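You operate a simulated robot arm through the tools that you are given. There is no shell and no other tool. Be economical: measure what you need, move in short steps, check, and stop when the job is done.

You run a simulated robot arm. Do the job below in one go: nothing can be reset, and whatever is moved stays where it is left.

## Task
Gauge the grey-banded bar and file it under its size.
Fine: lay it in the vee, let the red gauge lever down on it, lay it in that slot of the size rack; lever down again; leave the other bars.

The check looks at the end state, three seconds after you hand in, the way a careful person would. Anything else that was tipped, shoved, dropped, spilled or broken makes it a failure.

## Robot
A 7-joint arm with a two-finger parallel gripper, fixed in place. Base frame: the origin is at the foot of the arm, x ahead of it, y to its left, z up; the work surface is at about z = 880. Lengths are in mm, angles in rad, forces in N, time in s.
With the tool pointing down near the work surface it reaches from about 240 to 680 mm from the base axis. Its first joint turns from -1.152 to 1.152 rad. Payload 2.4 kg.
Tool frame: the origin (TCP) lies between the finger pads and is the grasp point; the fingertips stand 30 mm ahead of it; z points along the fingers, y is the line along which they close. The gripper opens to 94 mm. The fingers are 28 mm wide and 10 mm thick; the gripper's body (50 by 96 mm) begins 55 mm behind the TCP.
Orientation is that of the tool frame in the base frame, as a unit quaternion [x, y, z, w]. With the fingers straight down and closing along the base's y, the tool's x points along the base's -x, its y along +y and its z along -z.

## Interface
- The arm moves only by the tool jog_arm. Its argument "increments" is a list of rows, each an object of numbers (a shift or turn left out is 0, a gripper value left out holds the last): "tx", "ty", "tz": the shift along the tool's x, y, z in units of 400 mm (1.0 is 400 mm); "ax", "ay", "az": the turn, a rotation vector about the tool's x, y, z in units of 90 degrees (1.0 is 90 degrees); "jaw": the gripper command, from -1 (fully open) to 1 (shut), values between in proportion. In form: [{"tx": .., "ty": .., "tz": .., "ax": .., "ay": .., "az": .., "jaw": ..}, ...]. A call has 1 to 8 rows; each row is the pose to reach, as a shift and turn from the pose commanded when the call began, along the tool's axes at that moment. A call with a number of a shift or a turn outside -1 to 1 is refused whole. A row lasts 0.2 s, in which the tool goes at most 50 mm and 0.15 rad; a call with a longer step from one row to the next is refused whole, and so is a gripper value outside its range. A pose out of reach is approached as far as the arm can. The call stops where the force on the tool passes 40 N (or 10 N more than at its start, if that is more) or the arm is blocked; 0.2 s more then pass. Each finger travels about 153 mm/s and halts on what it meets, pressing with about 23 N; the grip force reading is that of the motor and also rises with nothing between the fingers. The clock runs only during rows and for 0.2 s after the last one: add rows that repeat a pose to give the fingers time. It gives the time, the measured TCP pose, the force on the tool (base axes), the opening and the grip force at its end, in the units of the frame above (readings bear some noise), with the torque about the TCP (base axes, N m) and any sound that the robot's microphone picked up.
- Cameras (640 x 400 px; columns grow to the right, rows downward): "scene" is fixed at [41.4, 474, 1451.1]; the picture's right is [-0.73, -0.68, 0.00], its down [-0.34, 0.36, -0.87] and it looks along [0.59, -0.63, -0.50] (base axes); focal length 317 px, centre (320, 200). "wrist" rides on the gripper at [76, 14, -102] in the tool frame; the picture's right is [-0.18, 0.98, 0.00], its down [-0.75, -0.14, -0.64] and it looks along [-0.63, -0.12, 0.77] (tool axes); focal length 243 px, centre (320, 200). There is no depth. A picture from a camera that has moved, and an enlarged one, comes with that camera's place and axes in the base frame and with its lens.
- grab_frame(camera): a new picture of that camera. The clock stands still meanwhile.
- enlarge(camera, box): a new picture of the part [left, top, right, bottom] of that camera's present view, enlarged. The clock stands still meanwhile.
- job_done(): hands the job in; it is judged then, once.

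Go step by step. Nothing tells you positions but the pictures and the camera data: compare them with the known pose of the tool, close in by small moves and look again before you grip or let go. The budget is 120 turns and 84 pictures, counting those below and the enlarged ones. Unless the task says otherwise, let go and move clear before handing in, and close with one line.

The tools are called after "Emit:" as a command line: name --argument value ..., lists and objects as JSON in quotes. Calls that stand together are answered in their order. jog_arm: Moves the arm, as the interface text tells. Its arguments: {"type":"object","properties":{"increments":{"type":"array"}},"required":["increments"]} The other tools are called the same way: grab_frame (camera) takes a picture; enlarge (camera, box) takes an enlarged picture of a part of a camera's view; job_done () hands the job in.

At the start:

```text
clock: 0.0
tool_pos: [355.8, -257.8, 1294.1]
ee_rot: [0.0, 1.0, 0.0, -0.001]
ft_force: [-0.6, 0.4, -0.8]
ft_torque: [0.02, -0.01, 0.0]
finger_gap: 94.1
grip_force: 0.1
```

scene: 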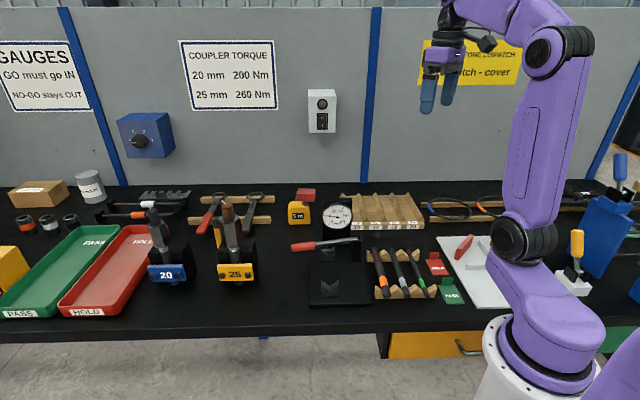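
wrist: 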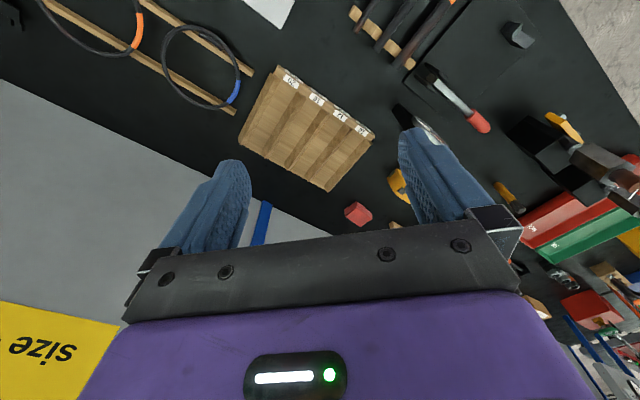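

I see a gauge with a red lever, a vee, a rack of three bars with coloured bands, and a wooden size rack. I'll zoom in on these first.

Emit:
enlarge --camera "scene" --box '[280, 180, 440, 310]'

Emit:
enlarge --camera "wrist" --box '[230, 0, 550, 200]'

```text
3.08 times, centred on (360, 245) of scene
camera zoom: at [41.4, 474.0, 1451.1], right [-0.73, -0.68, 0.0], down [-0.34, 0.36, -0.87], along [0.59, -0.63, -0.5], focal length 975 px, centre (197, 62)
```

zoom: 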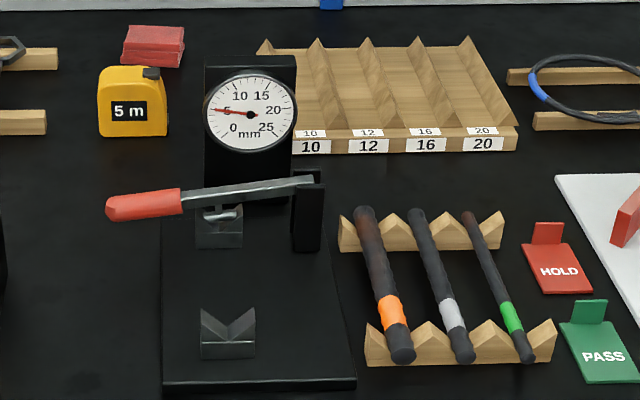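

```text
2.00 times, centred on (390, 100) of wrist
camera zoom: at [280.7, -243.7, 1397.4], right [0.18, 0.98, 0.0], down [0.75, -0.14, 0.64], along [0.63, -0.12, -0.77], focal length 485 px, centre (180, 400)
```

zoom: 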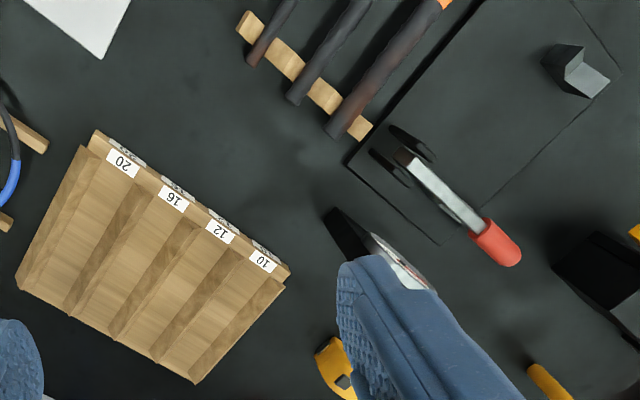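

The layout sits at about 45° to the base. I'll swing the wrist camera over the gauge, turning the gripper to match it.

Emit:
jog_arm --increments '[{"tx": 0.0175, "ty": 0.112, "tz": 0.0356, "az": 0.0625}, {"tx": 0.035, "ty": 0.224, "tz": 0.0712, "az": 0.125}, {"tx": 0.0525, "ty": 0.336, "tz": 0.107, "az": 0.1875}, {"tx": 0.07, "ty": 0.448, "tz": 0.1425, "az": 0.25}, {"tx": 0.0875, "ty": 0.56, "tz": 0.178, "az": 0.3125}, {"tx": 0.105, "ty": 0.671, "tz": 0.214, "az": 0.375}, {"tx": 0.1225, "ty": 0.783, "tz": 0.249, "az": 0.4375}, {"tx": 0.14, "ty": 0.895, "tz": 0.285, "az": 0.5}]'

Emit:
grab_frame --camera "wrist"

```text
clock: 1.8
tool_pos: [299.6, 102.4, 1179.8]
ee_rot: [0.384, 0.923, 0.0, 0.0]
ft_force: [0.2, 0.3, -0.5]
ft_torque: [-0.03, 0.01, -0.02]
finger_gap: 94.1
grip_force: 0.2
```

```text
79 pictures are left
camera wrist: at [256.8, 165.9, 1282.4], right [0.83, 0.56, 0.0], down [0.43, -0.63, 0.64], along [0.36, -0.53, -0.77], focal length 243 px, centre (320, 200)
```

wrist: 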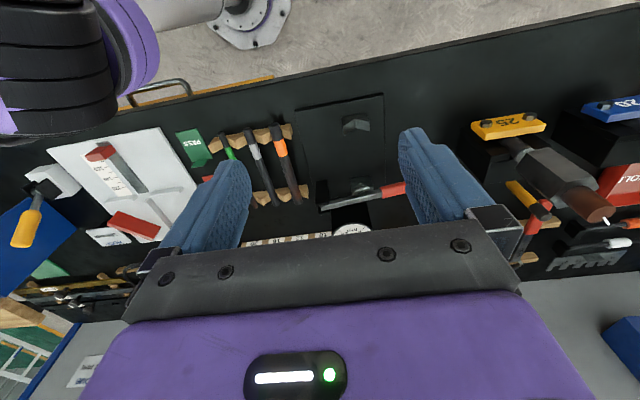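

The bars, the gauge and the rack are all in view. I'll zoom in to measure them.

Emit:
enlarge --camera "wrist" --box '[180, 85, 420, 235]'

```text
2.67 times, centred on (300, 160) of wrist
camera zoom: at [256.8, 165.9, 1282.4], right [0.83, 0.56, 0.0], down [0.43, -0.63, 0.64], along [0.36, -0.53, -0.77], focal length 647 px, centre (373, 307)
```

zoom: 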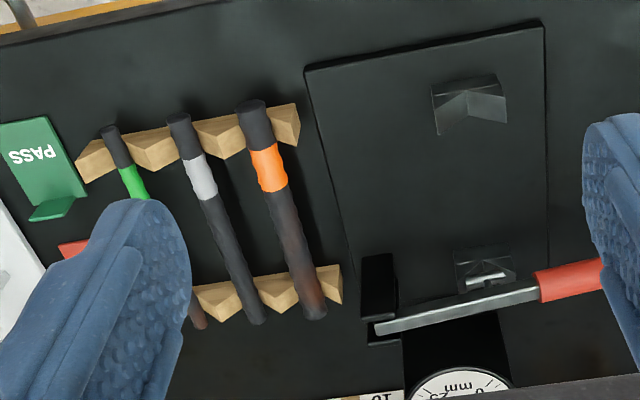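

Triangulating the two views puts the grey bar's centre near (307,-98,898), the lever pivot near (428,-81,945) and the red handle from (498,6,940) to (540,52,933). The lever has to go up first, so I'll turn the gripper across the handle and look at it from above.

Emit:
jog_arm --increments '[{"tx": -0.0644, "ty": 0.0351, "tz": 0.0375, "az": -0.09375}, {"tx": -0.1288, "ty": 0.0703, "tz": 0.075, "az": -0.1875}, {"tx": -0.193, "ty": 0.105, "tz": 0.1125, "az": -0.28125}, {"tx": -0.2575, "ty": 0.1405, "tz": 0.15, "az": -0.375}, {"tx": -0.322, "ty": 0.1756, "tz": 0.1875, "az": -0.46875}, {"tx": -0.386, "ty": 0.211, "tz": 0.225, "az": -0.5625}, {"tx": -0.4506, "ty": 0.246, "tz": 0.2625, "az": -0.65625}, {"tx": -0.515, "ty": 0.281, "tz": 0.3, "az": -0.75}]'

Emit:
jog_arm --increments '[{"az": -0.085}, {"az": -0.17}, {"az": -0.25}]'

Emit:
grab_frame --camera "wrist"

Emit:
enlarge --camera "scene" --box '[280, 180, 440, 310]'

```text
clock: 3.6
tool_pos: [525.3, 32.0, 1058.7]
ee_rot: [-0.196, 0.981, 0.0, 0.0]
ft_force: [-0.7, 0.9, 0.5]
ft_torque: [0.0, 0.01, 0.01]
finger_gap: 93.9
grip_force: 0.0
```

```text
clock: 4.4
tool_pos: [525.1, 33.6, 1060.2]
ee_rot: [-0.384, 0.923, 0.0, 0.0]
ft_force: [0.2, -0.1, 0.0]
ft_torque: [0.0, 0.02, 0.0]
finger_gap: 94.0
grip_force: 0.1
```

```text
77 pictures are left
camera wrist: at [462.0, -11.3, 1163.3], right [-0.57, 0.82, 0.0], down [0.63, 0.43, 0.64], along [0.53, 0.36, -0.77], focal length 243 px, centre (320, 200)
```

wrist: 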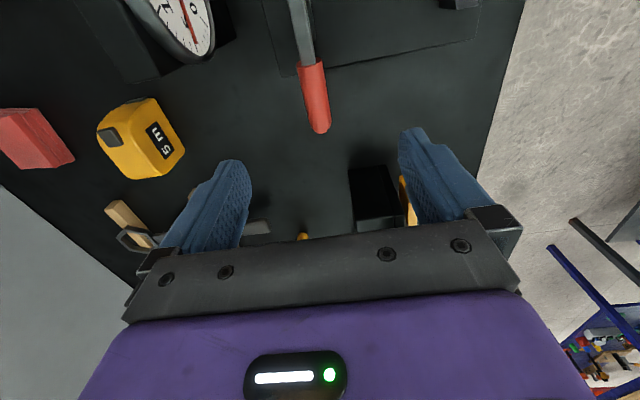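

```text
3.08 times, centred on (360, 245) of scene
camera zoom: at [41.4, 474.0, 1451.1], right [-0.73, -0.68, 0.0], down [-0.34, 0.36, -0.87], along [0.59, -0.63, -0.5], focal length 975 px, centre (197, 62)
```

zoom: 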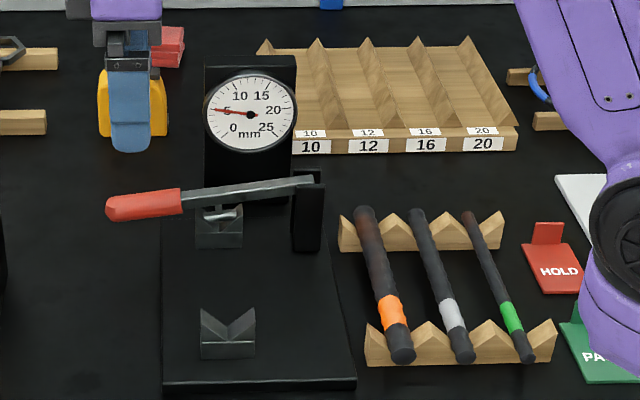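

The handle runs from about (500,4,938) to (549,47,925). I'll lower the half-open fingers around its middle.

Emit:
jog_arm --increments '[{"tx": -0.0045, "ty": -0.0135, "tz": 0.08, "jaw": -0.06}, {"tx": -0.0045, "ty": -0.0135, "tz": 0.16, "jaw": -0.06}, {"tx": -0.0045, "ty": -0.0135, "tz": 0.24, "jaw": -0.06}, {"tx": -0.0045, "ty": -0.0135, "tz": 0.315, "jaw": -0.06}]'

Emit:
grab_frame --camera "wrist"

Emit:
enlarge --camera "scene" --box '[260, 180, 420, 280]'

```text
clock: 5.4
tool_pos: [529.6, 33.0, 933.8]
ee_rot: [-0.383, 0.924, 0.0, 0.001]
ft_force: [-0.3, -0.2, 0.0]
ft_torque: [0.02, -0.01, 0.01]
finger_gap: 49.7
grip_force: 0.0
```

```text
75 pictures are left
camera wrist: at [466.3, -12.1, 1036.5], right [-0.56, 0.83, 0.0], down [0.63, 0.43, 0.64], along [0.53, 0.36, -0.77], focal length 243 px, centre (320, 200)
```

wrist: 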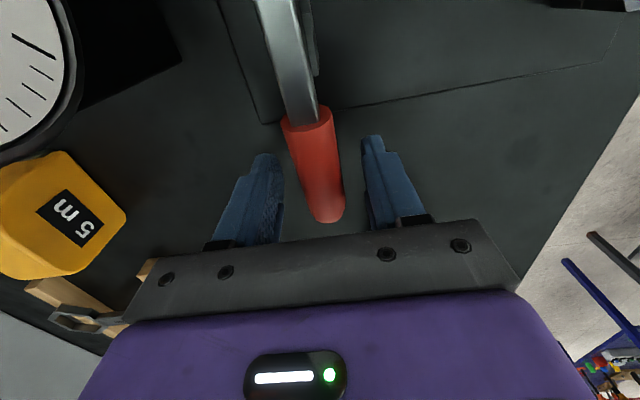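

```text
4.00 times, centred on (340, 230) of scene
camera zoom: at [41.4, 474.0, 1451.1], right [-0.73, -0.68, 0.0], down [-0.34, 0.36, -0.87], along [0.59, -0.63, -0.5], focal length 1267 px, centre (240, 80)
```

zoom: 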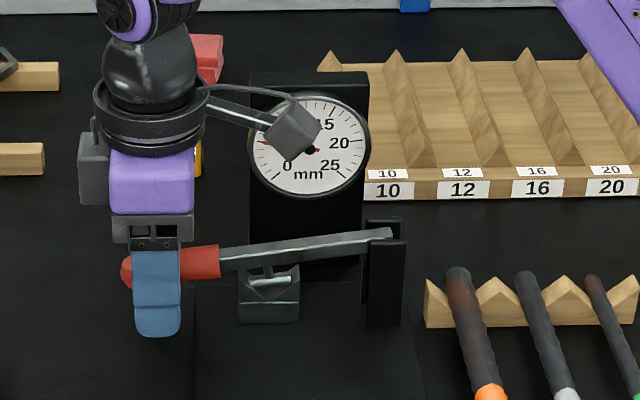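

The handle sits between the fingers, so I'll close on it.

Emit:
jog_arm --increments '[{"jaw": 0.4}, {"jaw": 0.7}, {"jaw": 1}]'

```text
clock: 6.2
tool_pos: [528.3, 32.7, 933.2]
ee_rot: [-0.383, 0.924, 0.0, -0.001]
ft_force: [-8.1, 6.9, -1.0]
ft_torque: [0.14, -0.12, -0.12]
finger_gap: 25.6
grip_force: 45.3
```

The grip is firm on the 25.6 mm handle with a slight sideways load. I'll relieve that load and lift a little as a test.

Emit:
jog_arm --increments '[{"ty": 0.005}, {"ty": 0.005, "tz": -0.03}, {"ty": 0.005, "tz": -0.065}]'

Emit:
enlarge --camera "scene" --box '[260, 150, 420, 280]'

```text
clock: 7.0
tool_pos: [526.7, 32.2, 959.5]
ee_rot: [-0.381, 0.924, 0.0, -0.003]
ft_force: [-14.5, -1.2, -12.0]
ft_torque: [0.99, -0.95, -0.06]
finger_gap: 25.7
grip_force: 44.8
```

```text
3.08 times, centred on (340, 215) of scene
camera zoom: at [41.2, 474.0, 1451.1], right [-0.73, -0.68, 0.0], down [-0.34, 0.36, -0.87], along [0.59, -0.63, -0.5], focal length 975 px, centre (258, 154)
```

zoom: 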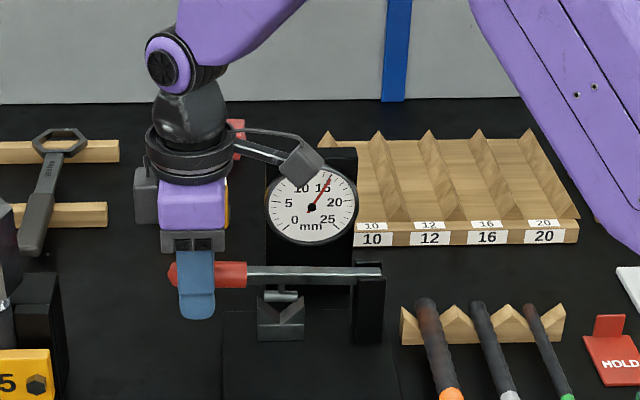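

The lever lifts and the dial rose with it, but the pads are twisting on the handle. I'll follow the arc and tilt the tool with it.

Emit:
jog_arm --increments '[{"ay": -0.089}, {"tx": 0.0088, "tz": -0.0523, "ay": -0.178}, {"tx": 0.0247, "tz": -0.1028, "ay": -0.267}, {"tx": 0.0475, "tz": -0.1507, "ay": -0.356}, {"tx": 0.0768, "tz": -0.195, "ay": -0.444}]'

Emit:
enlarge --camera "scene" --box '[260, 120, 420, 280]'

```text
clock: 8.1
tool_pos: [509.0, 13.6, 1022.6]
ee_rot: [-0.366, 0.887, 0.111, 0.258]
ft_force: [-3.4, -1.6, 4.4]
ft_torque: [-0.75, 0.74, -0.05]
finger_gap: 25.5
grip_force: 44.8
stopped in row 5: the force on the tool passed its limit at 41 N (the readings are from after the stop); the commanded pose is now the measured one
```

```text
2.50 times, centred on (340, 200) of scene
camera zoom: at [41.3, 474.0, 1451.1], right [-0.73, -0.68, 0.0], down [-0.34, 0.36, -0.87], along [0.59, -0.63, -0.5], focal length 792 px, centre (270, 200)
```

zoom: 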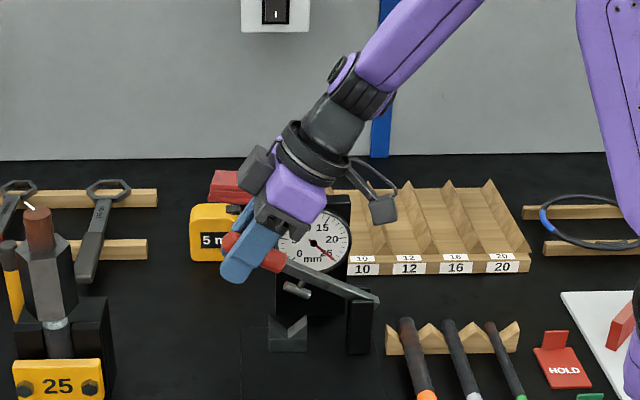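

The lever is up about 35°, and the three grip positions fit a pivot near w=252, z=939 with radius 144. I'll carry on along the corrected arc.

Emit:
jog_arm --increments '[{"tx": 0.0025, "tz": -0.024, "ay": -0.035}, {"tx": 0.0055, "tz": -0.0475, "ay": -0.07}, {"tx": 0.0115, "tz": -0.072, "ay": -0.105}, {"tx": 0.018, "tz": -0.096, "ay": -0.14}, {"tx": 0.0272, "tz": -0.1195, "ay": -0.175}, {"tx": 0.037, "tz": -0.1425, "ay": -0.21}]'

```text
clock: 9.5
tool_pos: [478.1, -17.0, 1061.7]
ee_rot: [-0.345, 0.832, 0.172, 0.4]
ft_force: [-4.8, 2.0, -17.2]
ft_torque: [0.83, -0.66, -0.08]
finger_gap: 25.6
grip_force: 45.4
```

The lever is at 59° and the forces are mild. I'll continue to vertical.

Emit:
jog_arm --increments '[{"tx": 0.0045, "tz": -0.025, "ay": -0.025}, {"tx": 0.01, "tz": -0.0495, "ay": -0.05}, {"tx": 0.0178, "tz": -0.0735, "ay": -0.075}, {"tx": 0.0265, "tz": -0.0968, "ay": -0.1}, {"tx": 0.038, "tz": -0.1195, "ay": -0.125}, {"tx": 0.0497, "tz": -0.1412, "ay": -0.15}, {"tx": 0.062, "tz": -0.1595, "ay": -0.17}, {"tx": 0.0745, "tz": -0.177, "ay": -0.19}]'

Emit:
enlarge --camera "scene" --box '[260, 100, 420, 280]'

```text
clock: 10.9
tool_pos: [444.2, -52.1, 1082.2]
ee_rot: [-0.328, 0.776, 0.212, 0.494]
ft_force: [14.2, 8.1, -7.7]
ft_torque: [-0.18, 0.21, -0.07]
finger_gap: 21.2
grip_force: 45.9
stopped in row 7: the force on the tool passed its limit at 46 N (the readings are from after the stop); the commanded pose is now the measured one
```

```text
2.22 times, centred on (340, 190) of scene
camera zoom: at [42.0, 474.3, 1451.0], right [-0.73, -0.68, 0.0], down [-0.34, 0.36, -0.87], along [0.59, -0.63, -0.5], focal length 704 px, centre (276, 222)
```

zoom: 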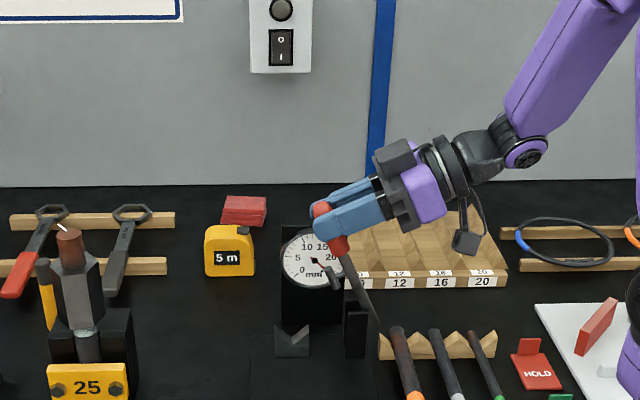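

The arm stopped on force with the lever around 70–80°, possibly at its end stop. I'll look closer.

Emit:
enlarge --camera "scene" --box '[320, 180, 400, 250]'

Emit:
grab_frame --camera "wrist"

```text
5.71 times, centred on (360, 215) of scene
camera zoom: at [42.0, 474.3, 1451.0], right [-0.73, -0.68, 0.0], down [-0.34, 0.36, -0.87], along [0.59, -0.63, -0.5], focal length 1810 px, centre (91, 114)
```

zoom: 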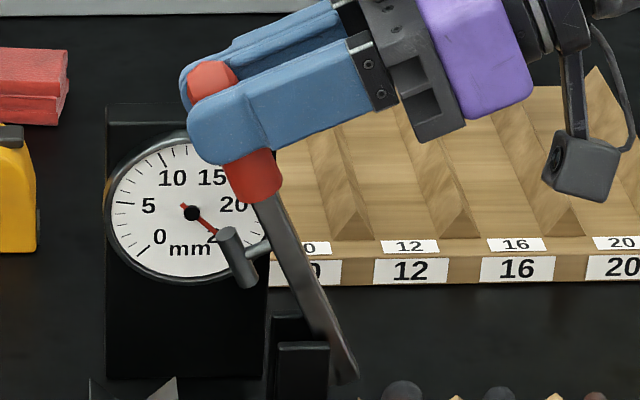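

```text
69 pictures are left
camera wrist: at [347.0, -132.4, 1056.5], right [-0.65, 0.74, 0.17], down [-0.08, -0.29, 0.95], along [0.75, 0.61, 0.25], focal length 243 px, centre (320, 200)
```

wrist: 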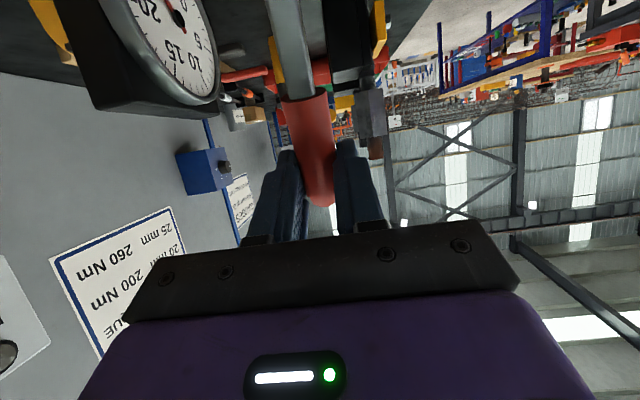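

The lever is around 72° with the handle slid towards the fingertips, so it seems to be at a stop. I'll ease back outward a little and read the force to see whether the lever wants to fall.

Emit:
jog_arm --increments '[{"tz": 0.01}, {"tz": 0.01}]'

Emit:
jog_arm --increments '[{"tz": 0.01}, {"tz": 0.01}]'

```text
clock: 11.5
tool_pos: [445.1, -49.8, 1081.2]
ee_rot: [-0.326, 0.776, 0.21, 0.497]
ft_force: [-3.2, -3.4, 14.8]
ft_torque: [-0.8, 0.88, -0.04]
finger_gap: 21.5
grip_force: 44.9
```

```text
clock: 12.1
tool_pos: [448.6, -48.5, 1080.2]
ee_rot: [-0.328, 0.775, 0.212, 0.497]
ft_force: [0.2, -1.3, 20.7]
ft_torque: [-0.6, 0.66, -0.05]
finger_gap: 21.4
grip_force: 44.5
```

Emit:
jog_arm --increments '[{"tx": -0.009, "tz": -0.004}, {"tx": -0.009, "tz": -0.004}]'

Emit:
enlarge --camera "scene" --box '[320, 180, 400, 250]'

```text
clock: 12.7
tool_pos: [446.7, -47.4, 1080.5]
ee_rot: [-0.325, 0.78, 0.211, 0.491]
ft_force: [3.1, -6.4, -32.8]
ft_torque: [0.28, -0.39, -0.04]
finger_gap: 21.2
grip_force: 44.7
```

```text
5.71 times, centred on (360, 215) of scene
camera zoom: at [42.0, 473.7, 1451.2], right [-0.73, -0.68, 0.0], down [-0.34, 0.36, -0.87], along [0.59, -0.63, -0.5], focal length 1810 px, centre (91, 114)
```

zoom: 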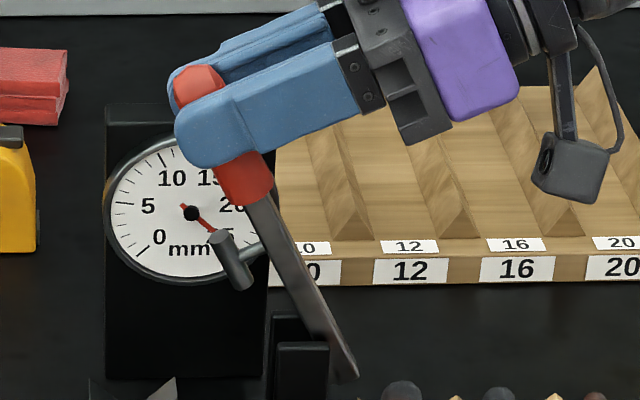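

The lever follows the tool stiffly. I'll take off the axial preload and then push inward gently to check for a stop.

Emit:
jog_arm --increments '[{"tx": 0.0055, "tz": 0.0025}, {"tx": 0.0055, "tz": 0.0025}]'

Emit:
jog_arm --increments '[{"tx": 0.001, "tz": -0.01}, {"tx": 0.001, "tz": -0.02}, {"tx": 0.001, "tz": -0.02}]'

```text
clock: 13.3
tool_pos: [446.5, -48.4, 1080.7]
ee_rot: [-0.327, 0.776, 0.211, 0.496]
ft_force: [-12.4, -5.0, -12.2]
ft_torque: [-1.04, 1.09, 0.04]
finger_gap: 21.5
grip_force: 45.2
```

```text
clock: 14.1
tool_pos: [443.8, -51.5, 1082.2]
ee_rot: [-0.328, 0.777, 0.212, 0.495]
ft_force: [15.8, 12.2, -30.5]
ft_torque: [0.51, -0.47, -0.06]
finger_gap: 21.3
grip_force: 45.0
```

A force balance says the lever is nearly weightless and at a stop here, so a release is low risk. I'll open slightly and see whether it stays.

Emit:
jog_arm --increments '[{"tz": 0.006}, {"tz": 0.006, "jaw": 0.3}, {"tz": 0.006, "jaw": 0.2}]'

Emit:
enlarge --camera "scene" --box '[310, 170, 410, 260]'

```text
clock: 14.9
tool_pos: [444.1, -52.6, 1083.7]
ee_rot: [-0.327, 0.776, 0.211, 0.496]
ft_force: [0.5, 0.1, -0.1]
ft_torque: [0.02, 0.0, -0.04]
finger_gap: 37.4
grip_force: 0.0
```

```text
4.44 times, centred on (360, 215) of scene
camera zoom: at [41.4, 474.0, 1451.1], right [-0.73, -0.68, 0.0], down [-0.34, 0.36, -0.87], along [0.59, -0.63, -0.5], focal length 1408 px, centre (142, 133)
```

zoom: 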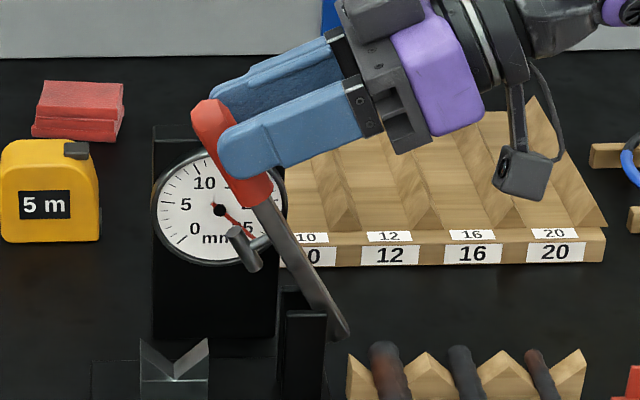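

The lever stays up by itself. I'll back the gripper straight out.

Emit:
jog_arm --increments '[{"tz": -0.08}, {"tz": -0.16}, {"tz": -0.25}, {"tz": -0.3, "tx": -0.06}]'

Emit:
grab_frame --camera "scene"

```text
clock: 15.9
tool_pos: [375.5, -122.1, 1156.1]
ee_rot: [-0.326, 0.777, 0.211, 0.496]
ft_force: [0.1, 0.1, 0.7]
ft_torque: [0.0, 0.02, -0.03]
finger_gap: 37.6
grip_force: 0.1
```

```text
66 pictures are left
```

scene: 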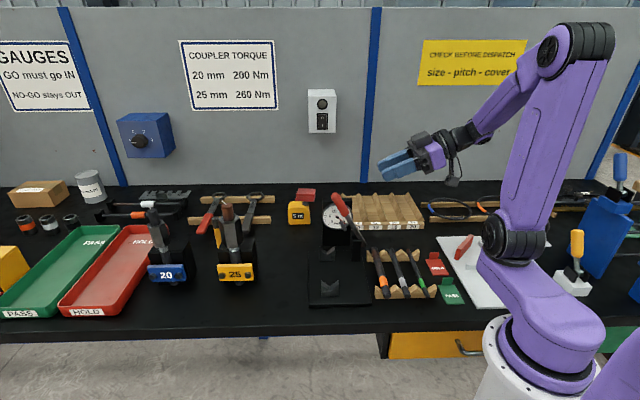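

The lever is up and stable. Now I'll bring the tool back to vertical, turn it across the bar and move over the grey bar.

Emit:
jog_arm --increments '[{"ay": 0.0906}, {"ay": 0.181}, {"ay": 0.272}, {"ay": 0.362}, {"ay": 0.453}, {"ay": 0.544}, {"ay": 0.634}, {"ay": 0.7248}]'

Emit:
jog_arm --increments '[{"az": 0.09}, {"az": 0.18}, {"az": 0.27}, {"az": 0.36}, {"az": 0.45}, {"az": 0.54}, {"az": 0.63}, {"az": 0.72}]'

Emit:
jog_arm --increments '[{"az": 0.093}, {"az": 0.186}, {"az": 0.28}]'

```text
clock: 17.7
tool_pos: [375.6, -124.8, 1154.1]
ee_rot: [-0.389, 0.921, 0.001, -0.002]
ft_force: [-0.9, -0.3, 0.2]
ft_torque: [-0.04, 0.01, 0.02]
finger_gap: 37.7
grip_force: 0.0
```

```text
clock: 19.5
tool_pos: [374.9, -122.2, 1154.8]
ee_rot: [0.167, 0.986, 0.0, -0.001]
ft_force: [-0.8, 0.4, 0.4]
ft_torque: [0.0, 0.0, -0.01]
finger_gap: 37.6
grip_force: 0.1
```

```text
clock: 20.3
tool_pos: [375.8, -123.1, 1155.1]
ee_rot: [0.378, 0.926, 0.001, -0.002]
ft_force: [0.2, 0.9, 1.0]
ft_torque: [0.0, 0.02, -0.02]
finger_gap: 37.4
grip_force: 0.1
```

Emit:
jog_arm --increments '[{"tx": 0.042, "ty": -0.019, "tz": 0.078}, {"tx": 0.084, "ty": -0.038, "tz": 0.156}, {"tx": 0.125, "ty": -0.057, "tz": 0.234}, {"tx": 0.167, "ty": -0.076, "tz": 0.3125}]'

Emit:
grab_frame --camera "wrist"

Emit:
enlarge --camera "scene" --box '[350, 200, 450, 310]'

```text
clock: 21.3
tool_pos: [308.3, -97.4, 1031.5]
ee_rot: [0.376, 0.927, 0.0, -0.002]
ft_force: [-0.2, -0.5, -0.3]
ft_torque: [0.0, -0.02, 0.01]
finger_gap: 37.8
grip_force: 0.0
```

```text
65 pictures are left
camera wrist: at [264.6, -34.6, 1133.3], right [0.82, 0.58, 0.0], down [0.44, -0.63, 0.64], along [0.37, -0.52, -0.77], focal length 243 px, centre (320, 200)
```

wrist: 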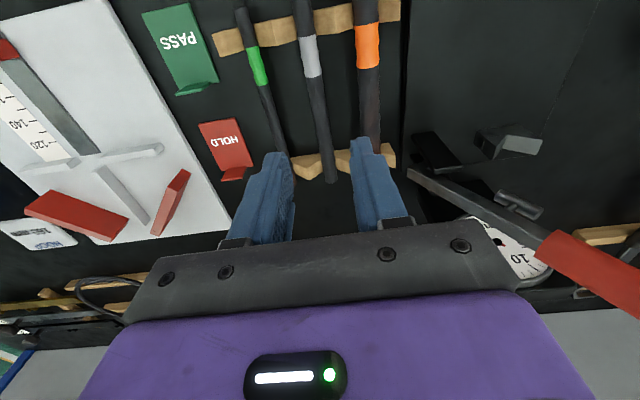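

```text
3.64 times, centred on (400, 255) of scene
camera zoom: at [41.4, 474.0, 1451.1], right [-0.73, -0.68, 0.0], down [-0.34, 0.36, -0.87], along [0.59, -0.63, -0.5], focal length 1152 px, centre (29, 0)
```

zoom: 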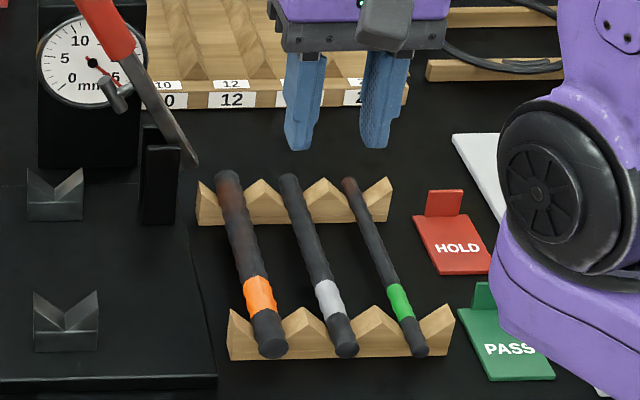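

The bar's axis is well centred under the gripper, about 2° off in yaw. I'll correct that and go down so the fingertips just span the bar.

Emit:
jog_arm --increments '[{"ty": -0.004, "tz": 0.08, "az": 0.02}, {"ty": -0.004, "tz": 0.16, "az": 0.02}, {"ty": -0.004, "tz": 0.22, "az": 0.02}, {"ty": -0.004, "tz": 0.22, "az": 0.02}]'

Emit:
grab_frame --camera "wrist"

Emit:
enlarge --camera "scene" --box '[350, 220, 450, 310]'

```text
clock: 22.3
tool_pos: [308.9, -97.3, 942.1]
ee_rot: [0.39, 0.921, 0.001, -0.002]
ft_force: [0.3, 0.4, 0.1]
ft_torque: [0.04, 0.03, 0.03]
finger_gap: 37.8
grip_force: 0.0
```

```text
63 pictures are left
camera wrist: at [266.8, -33.1, 1045.2], right [0.83, 0.55, 0.0], down [0.42, -0.64, 0.64], along [0.35, -0.53, -0.77], focal length 243 px, centre (320, 200)
```

wrist: 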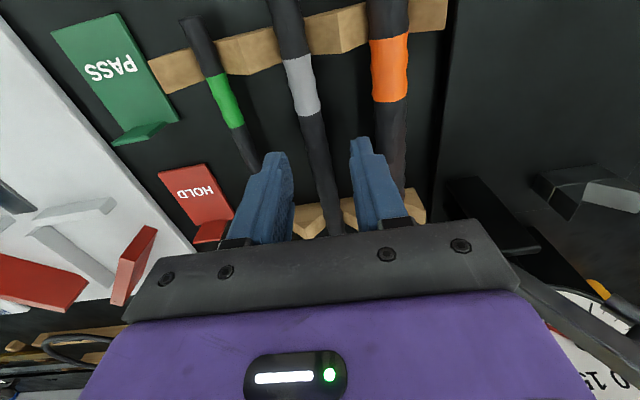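

```text
4.44 times, centred on (400, 265) of scene
camera zoom: at [41.4, 474.0, 1451.1], right [-0.73, -0.68, 0.0], down [-0.34, 0.36, -0.87], along [0.59, -0.63, -0.5], focal length 1408 px, centre (-36, -89)
```

zoom: 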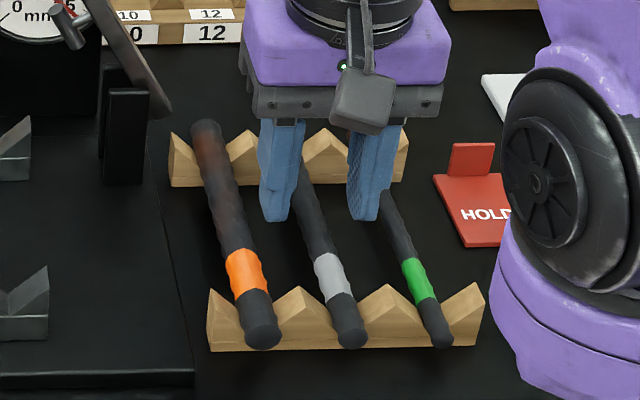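

Alignment is good. I'll shift about 3.5 mm towards the bar, go down the last 21 mm and close.

Emit:
jog_arm --increments '[{"ty": -0.009}, {"ty": -0.009, "tz": 0.0525}, {"ty": -0.009, "tz": 0.0525}]'

Emit:
jog_arm --increments '[{"jaw": 0.5}, {"jaw": 0.8}, {"jaw": 1.0}]'

Emit:
enlarge --camera "scene" --box '[350, 220, 450, 310]'

```text
clock: 23.1
tool_pos: [303.6, -101.2, 921.5]
ee_rot: [0.391, 0.921, 0.0, -0.001]
ft_force: [0.9, -0.3, -0.4]
ft_torque: [0.03, 0.01, 0.04]
finger_gap: 37.8
grip_force: 0.0
```

```text
clock: 23.9
tool_pos: [306.3, -98.7, 920.6]
ee_rot: [0.387, 0.922, 0.0, 0.001]
ft_force: [4.0, 6.4, 3.2]
ft_torque: [0.16, -0.03, 0.13]
finger_gap: 15.3
grip_force: 23.1
stopped in row 3: the force on the tool passed its limit at 42 N (the readings are from after the stop); the commanded pose is now the measured one
```

```text
4.44 times, centred on (400, 265) of scene
camera zoom: at [41.5, 474.2, 1451.0], right [-0.73, -0.68, 0.0], down [-0.34, 0.36, -0.87], along [0.59, -0.63, -0.5], focal length 1408 px, centre (-36, -89)
```

zoom: 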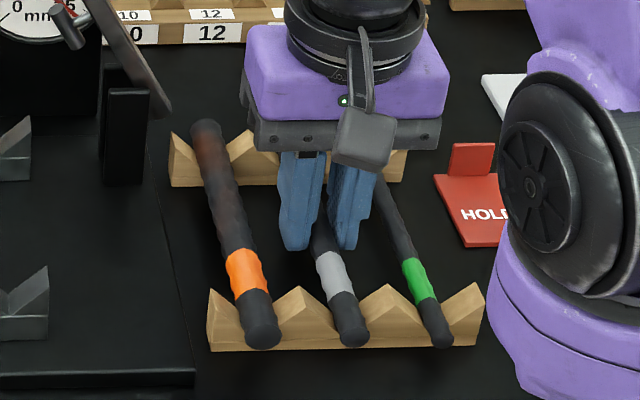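

The fingers closed on the bar at 15.3 mm. I'll lift slowly and check that it comes cleanly.

Emit:
jog_arm --increments '[{"jaw": 1}, {"tz": -0.02, "jaw": 1}, {"tz": -0.06, "jaw": 1}, {"tz": -0.14, "jaw": 1}, {"tz": -0.24, "jaw": 1}]'

Emit:
enlarge --camera "scene" --box '[290, 150, 450, 310]'

Emit:
grab_frame --camera "wrist"

```text
clock: 25.1
tool_pos: [305.9, -103.1, 1014.9]
ee_rot: [0.387, 0.922, 0.002, 0.0]
ft_force: [-0.6, 0.2, -2.8]
ft_torque: [0.0, 0.0, 0.01]
finger_gap: 15.2
grip_force: 22.8
```

```text
2.50 times, centred on (370, 230) of scene
camera zoom: at [41.4, 474.0, 1451.1], right [-0.73, -0.68, 0.0], down [-0.34, 0.36, -0.87], along [0.59, -0.63, -0.5], focal length 792 px, centre (195, 125)
```

zoom: 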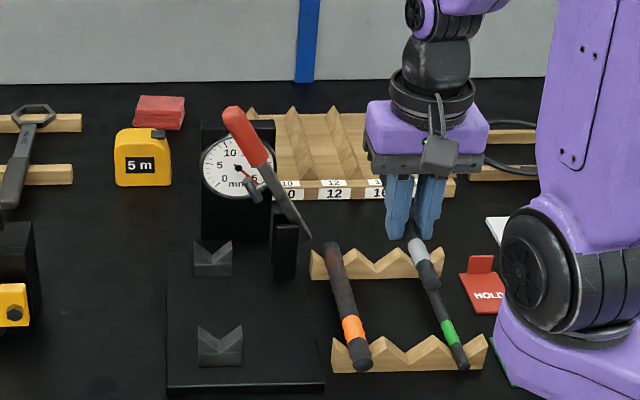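

```text
59 pictures are left
camera wrist: at [263.7, -38.6, 1117.3], right [0.83, 0.56, 0.0], down [0.43, -0.64, 0.64], along [0.36, -0.53, -0.77], focal length 243 px, centre (320, 200)
```

wrist: 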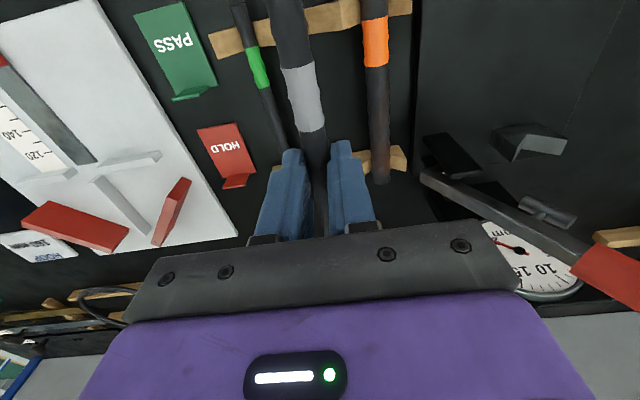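

The bar is held level and balanced. To avoid the raised lever I'll go up and over it and come down on its outer side.

Emit:
jog_arm --increments '[{"tz": -0.105}, {"tz": -0.21}, {"tz": -0.315}, {"tz": -0.4125}, {"tz": -0.4125, "ty": 0.12}, {"tz": -0.4125, "ty": 0.24}, {"tz": -0.4125, "ty": 0.36}, {"tz": -0.4125, "ty": 0.48, "tx": 0.015}]'

Emit:
jog_arm --increments '[{"ty": 0.085}, {"ty": 0.085, "tz": 0.1}, {"ty": 0.085, "tz": 0.2}, {"ty": 0.085, "tz": 0.3}, {"ty": 0.085, "tz": 0.38}]'

Emit:
grab_frame --camera "wrist"

Emit:
enlarge --camera "scene" --box '[260, 150, 420, 310]'

```text
clock: 26.9
tool_pos: [439.5, 38.0, 1180.4]
ee_rot: [0.388, 0.922, 0.0, 0.0]
ft_force: [0.4, -0.5, -2.4]
ft_torque: [0.01, 0.02, -0.02]
finger_gap: 15.7
grip_force: 23.4
```

```text
clock: 28.1
tool_pos: [462.8, 61.1, 1029.3]
ee_rot: [0.387, 0.922, 0.001, 0.0]
ft_force: [0.4, 0.8, -2.7]
ft_torque: [0.0, -0.01, -0.01]
finger_gap: 15.2
grip_force: 23.5
```

```text
58 pictures are left
camera wrist: at [419.9, 125.3, 1131.2], right [0.83, 0.56, 0.0], down [0.43, -0.64, 0.64], along [0.36, -0.53, -0.77], focal length 243 px, centre (320, 200)
```

wrist: 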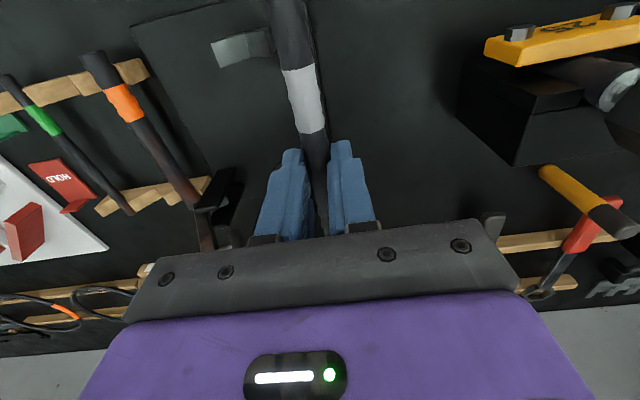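

```text
2.50 times, centred on (340, 230) of scene
camera zoom: at [41.5, 474.0, 1451.1], right [-0.73, -0.68, 0.0], down [-0.34, 0.36, -0.87], along [0.59, -0.63, -0.5], focal length 792 px, centre (270, 125)
```

zoom: 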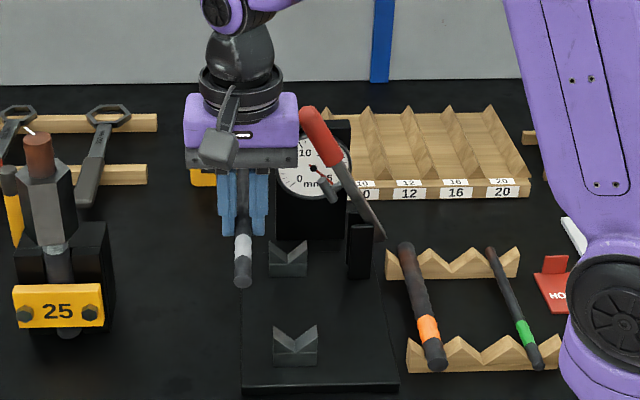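

The camera's reading of the bar end matches the tool pose to about 1 mm, so I can rely on scene measurements. I'll zoom in on the vees for precise positions.

Emit:
enlarge --camera "scene" --box '[310, 235, 370, 310]'

Emit:
enlarge --camera "wrist" --box '[190, 0, 350, 100]'

```text
5.33 times, centred on (340, 272) of scene
camera zoom: at [41.5, 474.0, 1451.1], right [-0.73, -0.68, 0.0], down [-0.34, 0.36, -0.87], along [0.59, -0.63, -0.5], focal length 1690 px, centre (213, -187)
```

zoom: 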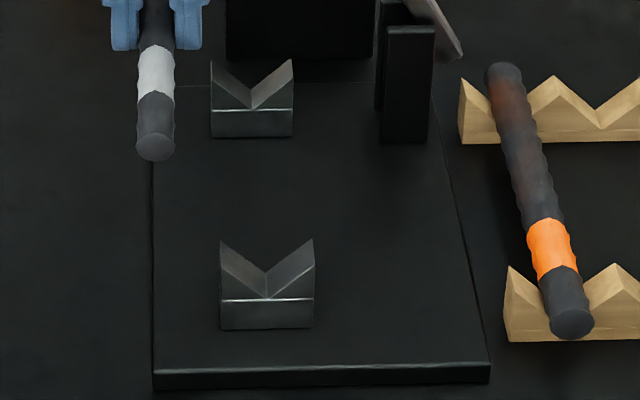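

```text
4.00 times, centred on (270, 50) of wrist
camera zoom: at [419.9, 125.3, 1131.2], right [0.83, 0.56, 0.0], down [0.43, -0.64, 0.64], along [0.36, -0.53, -0.77], focal length 970 px, centre (520, 800)
```

zoom: 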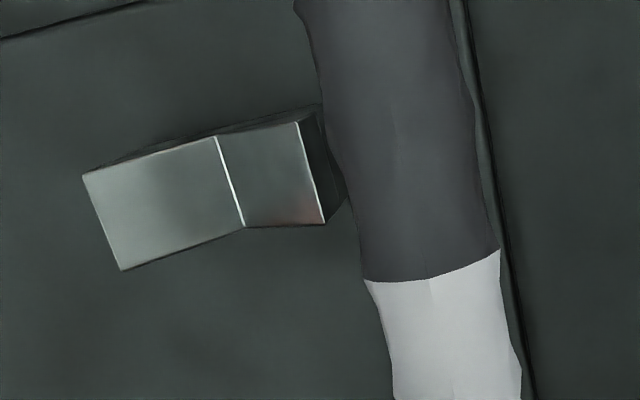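

The vee axis is at w≈323.3 with the notch at z≈904, and the bar is now at w≈370. I'll go down to the side, then slide in under the raised foot and above the vees.

Emit:
jog_arm --increments '[{"tz": 0.068}, {"tz": 0.135}, {"tz": 0.135, "ty": -0.06}, {"tz": 0.135, "ty": -0.1178, "az": -0.006}, {"tz": 0.135, "ty": -0.1178, "az": -0.006}]'

Emit:
enlarge --camera "scene" --box '[290, 200, 390, 300]'

Emit:
grab_frame --camera "wrist"

```text
clock: 29.3
tool_pos: [428.0, 29.7, 975.8]
ee_rot: [0.384, 0.923, 0.001, 0.0]
ft_force: [0.4, -0.6, -2.8]
ft_torque: [0.01, 0.03, -0.01]
finger_gap: 15.2
grip_force: 22.8
```

```text
4.00 times, centred on (340, 250) of scene
camera zoom: at [41.4, 474.0, 1451.1], right [-0.73, -0.68, 0.0], down [-0.34, 0.36, -0.87], along [0.59, -0.63, -0.5], focal length 1267 px, centre (240, 0)
```

zoom: 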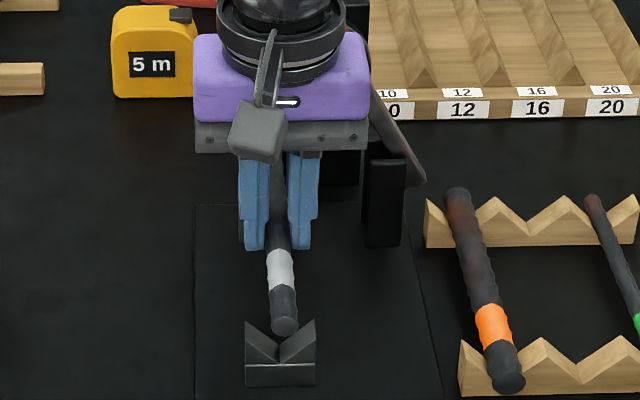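

```text
53 pictures are left
camera wrist: at [385.2, 93.5, 1077.7], right [0.83, 0.56, 0.0], down [0.43, -0.63, 0.64], along [0.36, -0.53, -0.77], focal length 243 px, centre (320, 200)
```

wrist: 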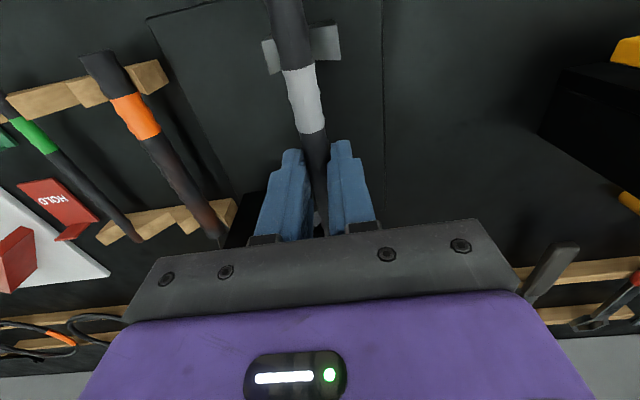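

The bar is lined up with the vees within about 1 mm. I'll lower it in.

Emit:
jog_arm --increments '[{"tz": 0.04}, {"tz": 0.08}, {"tz": 0.085}]'

Emit:
enlarge --camera "scene" --box '[310, 235, 370, 300]'

```text
clock: 30.1
tool_pos: [431.4, 28.8, 941.6]
ee_rot: [0.383, 0.924, 0.001, 0.0]
ft_force: [-0.1, 0.8, -3.0]
ft_torque: [-0.01, 0.01, 0.0]
finger_gap: 15.5
grip_force: 22.7
```

```text
6.15 times, centred on (340, 268) of scene
camera zoom: at [41.4, 474.0, 1451.1], right [-0.73, -0.68, 0.0], down [-0.34, 0.36, -0.87], along [0.59, -0.63, -0.5], focal length 1950 px, centre (197, -215)
```

zoom: 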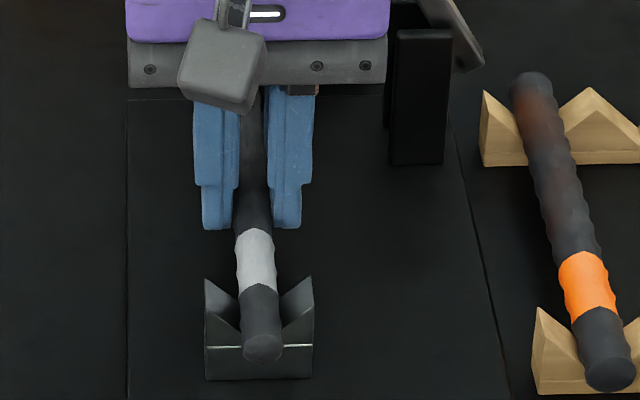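

Emit:
jog_arm --increments '[{"tz": 0.005}, {"tz": 0.01}, {"tz": 0.01}]'

```text
clock: 30.9
tool_pos: [429.9, 30.0, 937.5]
ee_rot: [0.384, 0.923, 0.001, 0.002]
ft_force: [-0.6, -5.9, 19.9]
ft_torque: [-0.13, 0.02, 0.05]
finger_gap: 15.5
grip_force: 23.9
```

It's in contact with the vee. I'll take off most of the load and open slowly.

Emit:
jog_arm --increments '[{"tz": -0.003}, {"tz": -0.003, "jaw": 0.55}, {"tz": -0.003, "jaw": 0.3}, {"tz": -0.003, "jaw": 0.2}]'

Emit:
enlarge --camera "scene" --box '[310, 235, 370, 300]'

```text
clock: 31.9
tool_pos: [428.9, 29.8, 937.8]
ee_rot: [0.383, 0.924, 0.0, 0.0]
ft_force: [-0.1, -0.4, 1.2]
ft_torque: [-0.01, 0.01, -0.04]
finger_gap: 37.9
grip_force: 0.0
```

```text
6.15 times, centred on (340, 268) of scene
camera zoom: at [41.4, 474.0, 1451.1], right [-0.73, -0.68, 0.0], down [-0.34, 0.36, -0.87], along [0.59, -0.63, -0.5], focal length 1950 px, centre (197, -215)
```

zoom: 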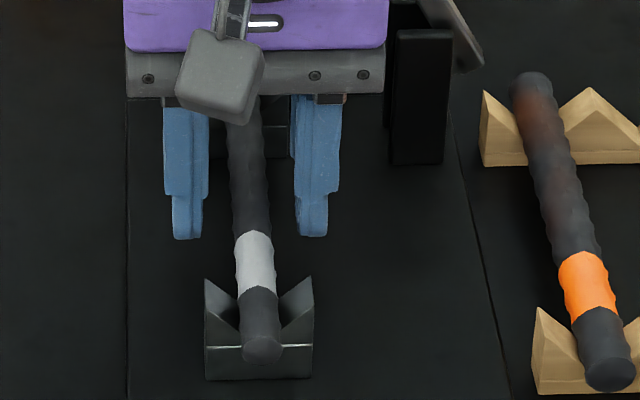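

The bar rests in both vees. I'll withdraw upward and go back round to the lever's inner side.

Emit:
jog_arm --increments '[{"tz": -0.03}, {"tz": -0.13}, {"tz": -0.25}, {"tz": -0.37}, {"tz": -0.49}, {"tz": -0.605}]'

Emit:
jog_arm --increments '[{"tx": -0.0218, "ty": -0.0454, "az": -0.09}, {"tx": -0.0436, "ty": -0.0909, "az": -0.18}, {"tx": -0.0654, "ty": -0.1363, "az": -0.27}, {"tx": -0.0872, "ty": -0.1817, "az": -0.36}, {"tx": -0.109, "ty": -0.2272, "az": -0.45}, {"tx": -0.1309, "ty": -0.2726, "az": -0.54}, {"tx": -0.1527, "ty": -0.318, "az": -0.63}, {"tx": -0.1745, "ty": -0.3635, "az": -0.72}]'

Emit:
jog_arm --increments '[{"az": -0.093}, {"az": -0.186}, {"az": -0.275}]'

Emit:
enlarge --camera "scene" --box '[290, 180, 410, 300]'

```text
clock: 33.3
tool_pos: [430.7, 31.3, 1181.0]
ee_rot: [0.382, 0.924, 0.001, 0.0]
ft_force: [1.2, -0.1, -0.1]
ft_torque: [0.01, 0.02, -0.03]
finger_gap: 37.4
grip_force: 0.0
```

```text
clock: 35.1
tool_pos: [375.3, -122.0, 1179.9]
ee_rot: [-0.173, 0.985, 0.001, 0.001]
ft_force: [0.5, 0.4, -0.6]
ft_torque: [0.01, 0.0, 0.01]
finger_gap: 37.5
grip_force: 0.1
```

```text
clock: 35.9
tool_pos: [376.5, -122.9, 1181.2]
ee_rot: [-0.379, 0.925, 0.001, 0.001]
ft_force: [0.4, -0.4, -0.1]
ft_torque: [0.02, -0.01, 0.0]
finger_gap: 37.8
grip_force: 0.1
```

```text
3.33 times, centred on (350, 240) of scene
camera zoom: at [41.4, 474.0, 1451.1], right [-0.73, -0.68, 0.0], down [-0.34, 0.36, -0.87], along [0.59, -0.63, -0.5], focal length 1056 px, centre (220, 67)
```

zoom: 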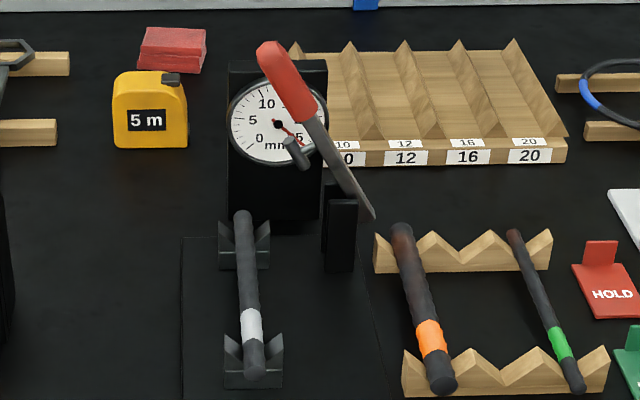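

The bar lies properly in both vees under the lever. I'll tilt the tool and come back to the handle along the same line I left by.

Emit:
jog_arm --increments '[{"ay": -0.0906}, {"ay": -0.181}, {"ay": -0.272}, {"ay": -0.362}, {"ay": -0.453}, {"ay": -0.544}, {"ay": -0.634}, {"ay": -0.7248}]'

Emit:
jog_arm --increments '[{"tx": 0.118, "ty": 0.005, "jaw": 0}, {"tx": 0.118, "ty": 0.005, "tz": 0.12}, {"tx": 0.118, "ty": 0.005, "tz": 0.22}]'

Emit:
grab_frame --camera "wrist"

Emit:
enlarge --camera "scene" --box '[310, 150, 410, 250]'

```text
clock: 37.7
tool_pos: [376.0, -122.4, 1180.2]
ee_rot: [-0.319, 0.779, 0.204, 0.5]
ft_force: [-0.2, -0.8, -0.1]
ft_torque: [-0.04, 0.04, -0.02]
finger_gap: 37.3
grip_force: 0.0
```

```text
clock: 38.5
tool_pos: [416.8, -77.9, 1100.2]
ee_rot: [-0.318, 0.779, 0.203, 0.5]
ft_force: [-0.7, -0.2, -0.4]
ft_torque: [-0.02, 0.05, -0.06]
finger_gap: 46.7
grip_force: 0.1
```

```text
49 pictures are left
camera wrist: at [318.5, -155.0, 1073.0], right [-0.63, 0.76, 0.17], down [-0.09, -0.29, 0.95], along [0.77, 0.59, 0.25], focal length 243 px, centre (320, 200)
```

wrist: 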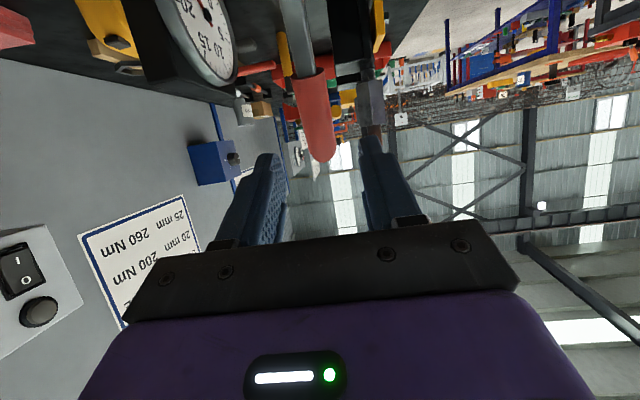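

```text
4.00 times, centred on (360, 200) of scene
camera zoom: at [41.4, 474.0, 1451.1], right [-0.73, -0.68, 0.0], down [-0.34, 0.36, -0.87], along [0.59, -0.63, -0.5], focal length 1267 px, centre (160, 200)
```

zoom: 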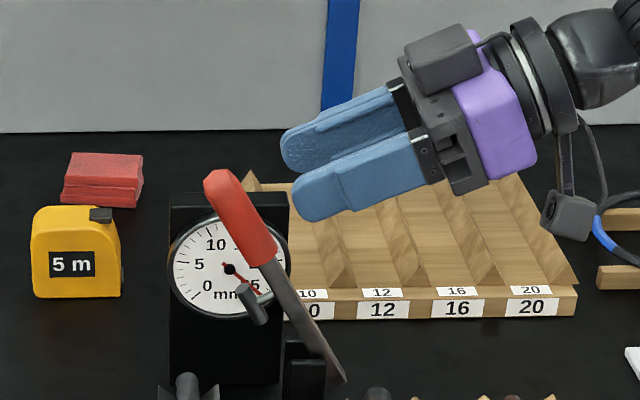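

The fingers are lined up either side of the handle. I'll advance and close.

Emit:
jog_arm --increments '[{"tx": 0.012, "tz": 0.07}, {"tx": 0.012, "tz": 0.133}, {"tx": 0.012, "tz": 0.133, "jaw": 0.5}, {"tx": 0.012, "tz": 0.133, "jaw": 1}, {"tx": 0.012, "tz": 0.133, "jaw": 1}]'

Emit:
enlarge --camera "scene" --box '[310, 170, 410, 260]'

```text
clock: 39.7
tool_pos: [450.8, -44.4, 1073.2]
ee_rot: [-0.319, 0.779, 0.206, 0.499]
ft_force: [-1.0, 5.3, -3.6]
ft_torque: [0.26, -0.4, 0.13]
finger_gap: 21.6
grip_force: 45.1
```

```text
4.44 times, centred on (360, 215) of scene
camera zoom: at [41.4, 474.1, 1451.0], right [-0.73, -0.68, 0.0], down [-0.34, 0.36, -0.87], along [0.59, -0.63, -0.5], focal length 1408 px, centre (142, 133)
```

zoom: 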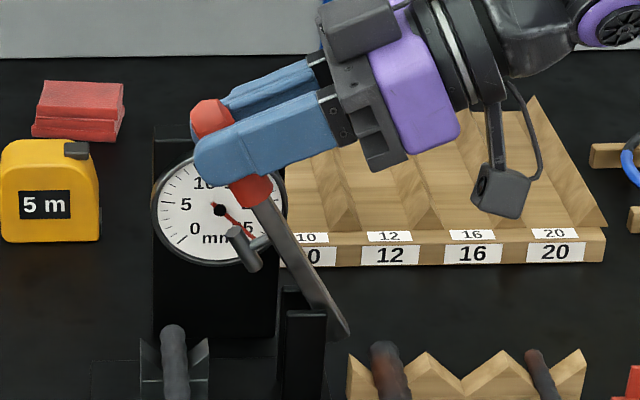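

I have the handle again. I'll lower it along the arc in small steps.

Emit:
jog_arm --increments '[{"tx": -0.0033, "tz": 0.0253, "ay": 0.044}, {"tx": -0.0047, "tz": 0.0495, "ay": 0.089}, {"tx": -0.0045, "tz": 0.0738, "ay": 0.133}, {"tx": -0.0025, "tz": 0.0978, "ay": 0.178}, {"tx": 0.001, "tz": 0.1218, "ay": 0.222}, {"tx": 0.0063, "tz": 0.1453, "ay": 0.267}, {"tx": 0.0133, "tz": 0.1685, "ay": 0.311}, {"tx": 0.0218, "tz": 0.1913, "ay": 0.356}]'

```text
clock: 41.5
tool_pos: [497.7, 2.7, 1036.8]
ee_rot: [-0.365, 0.885, 0.112, 0.266]
ft_force: [3.9, 24.7, 14.8]
ft_torque: [0.52, -0.19, 0.15]
finger_gap: 21.4
grip_force: 45.4
```

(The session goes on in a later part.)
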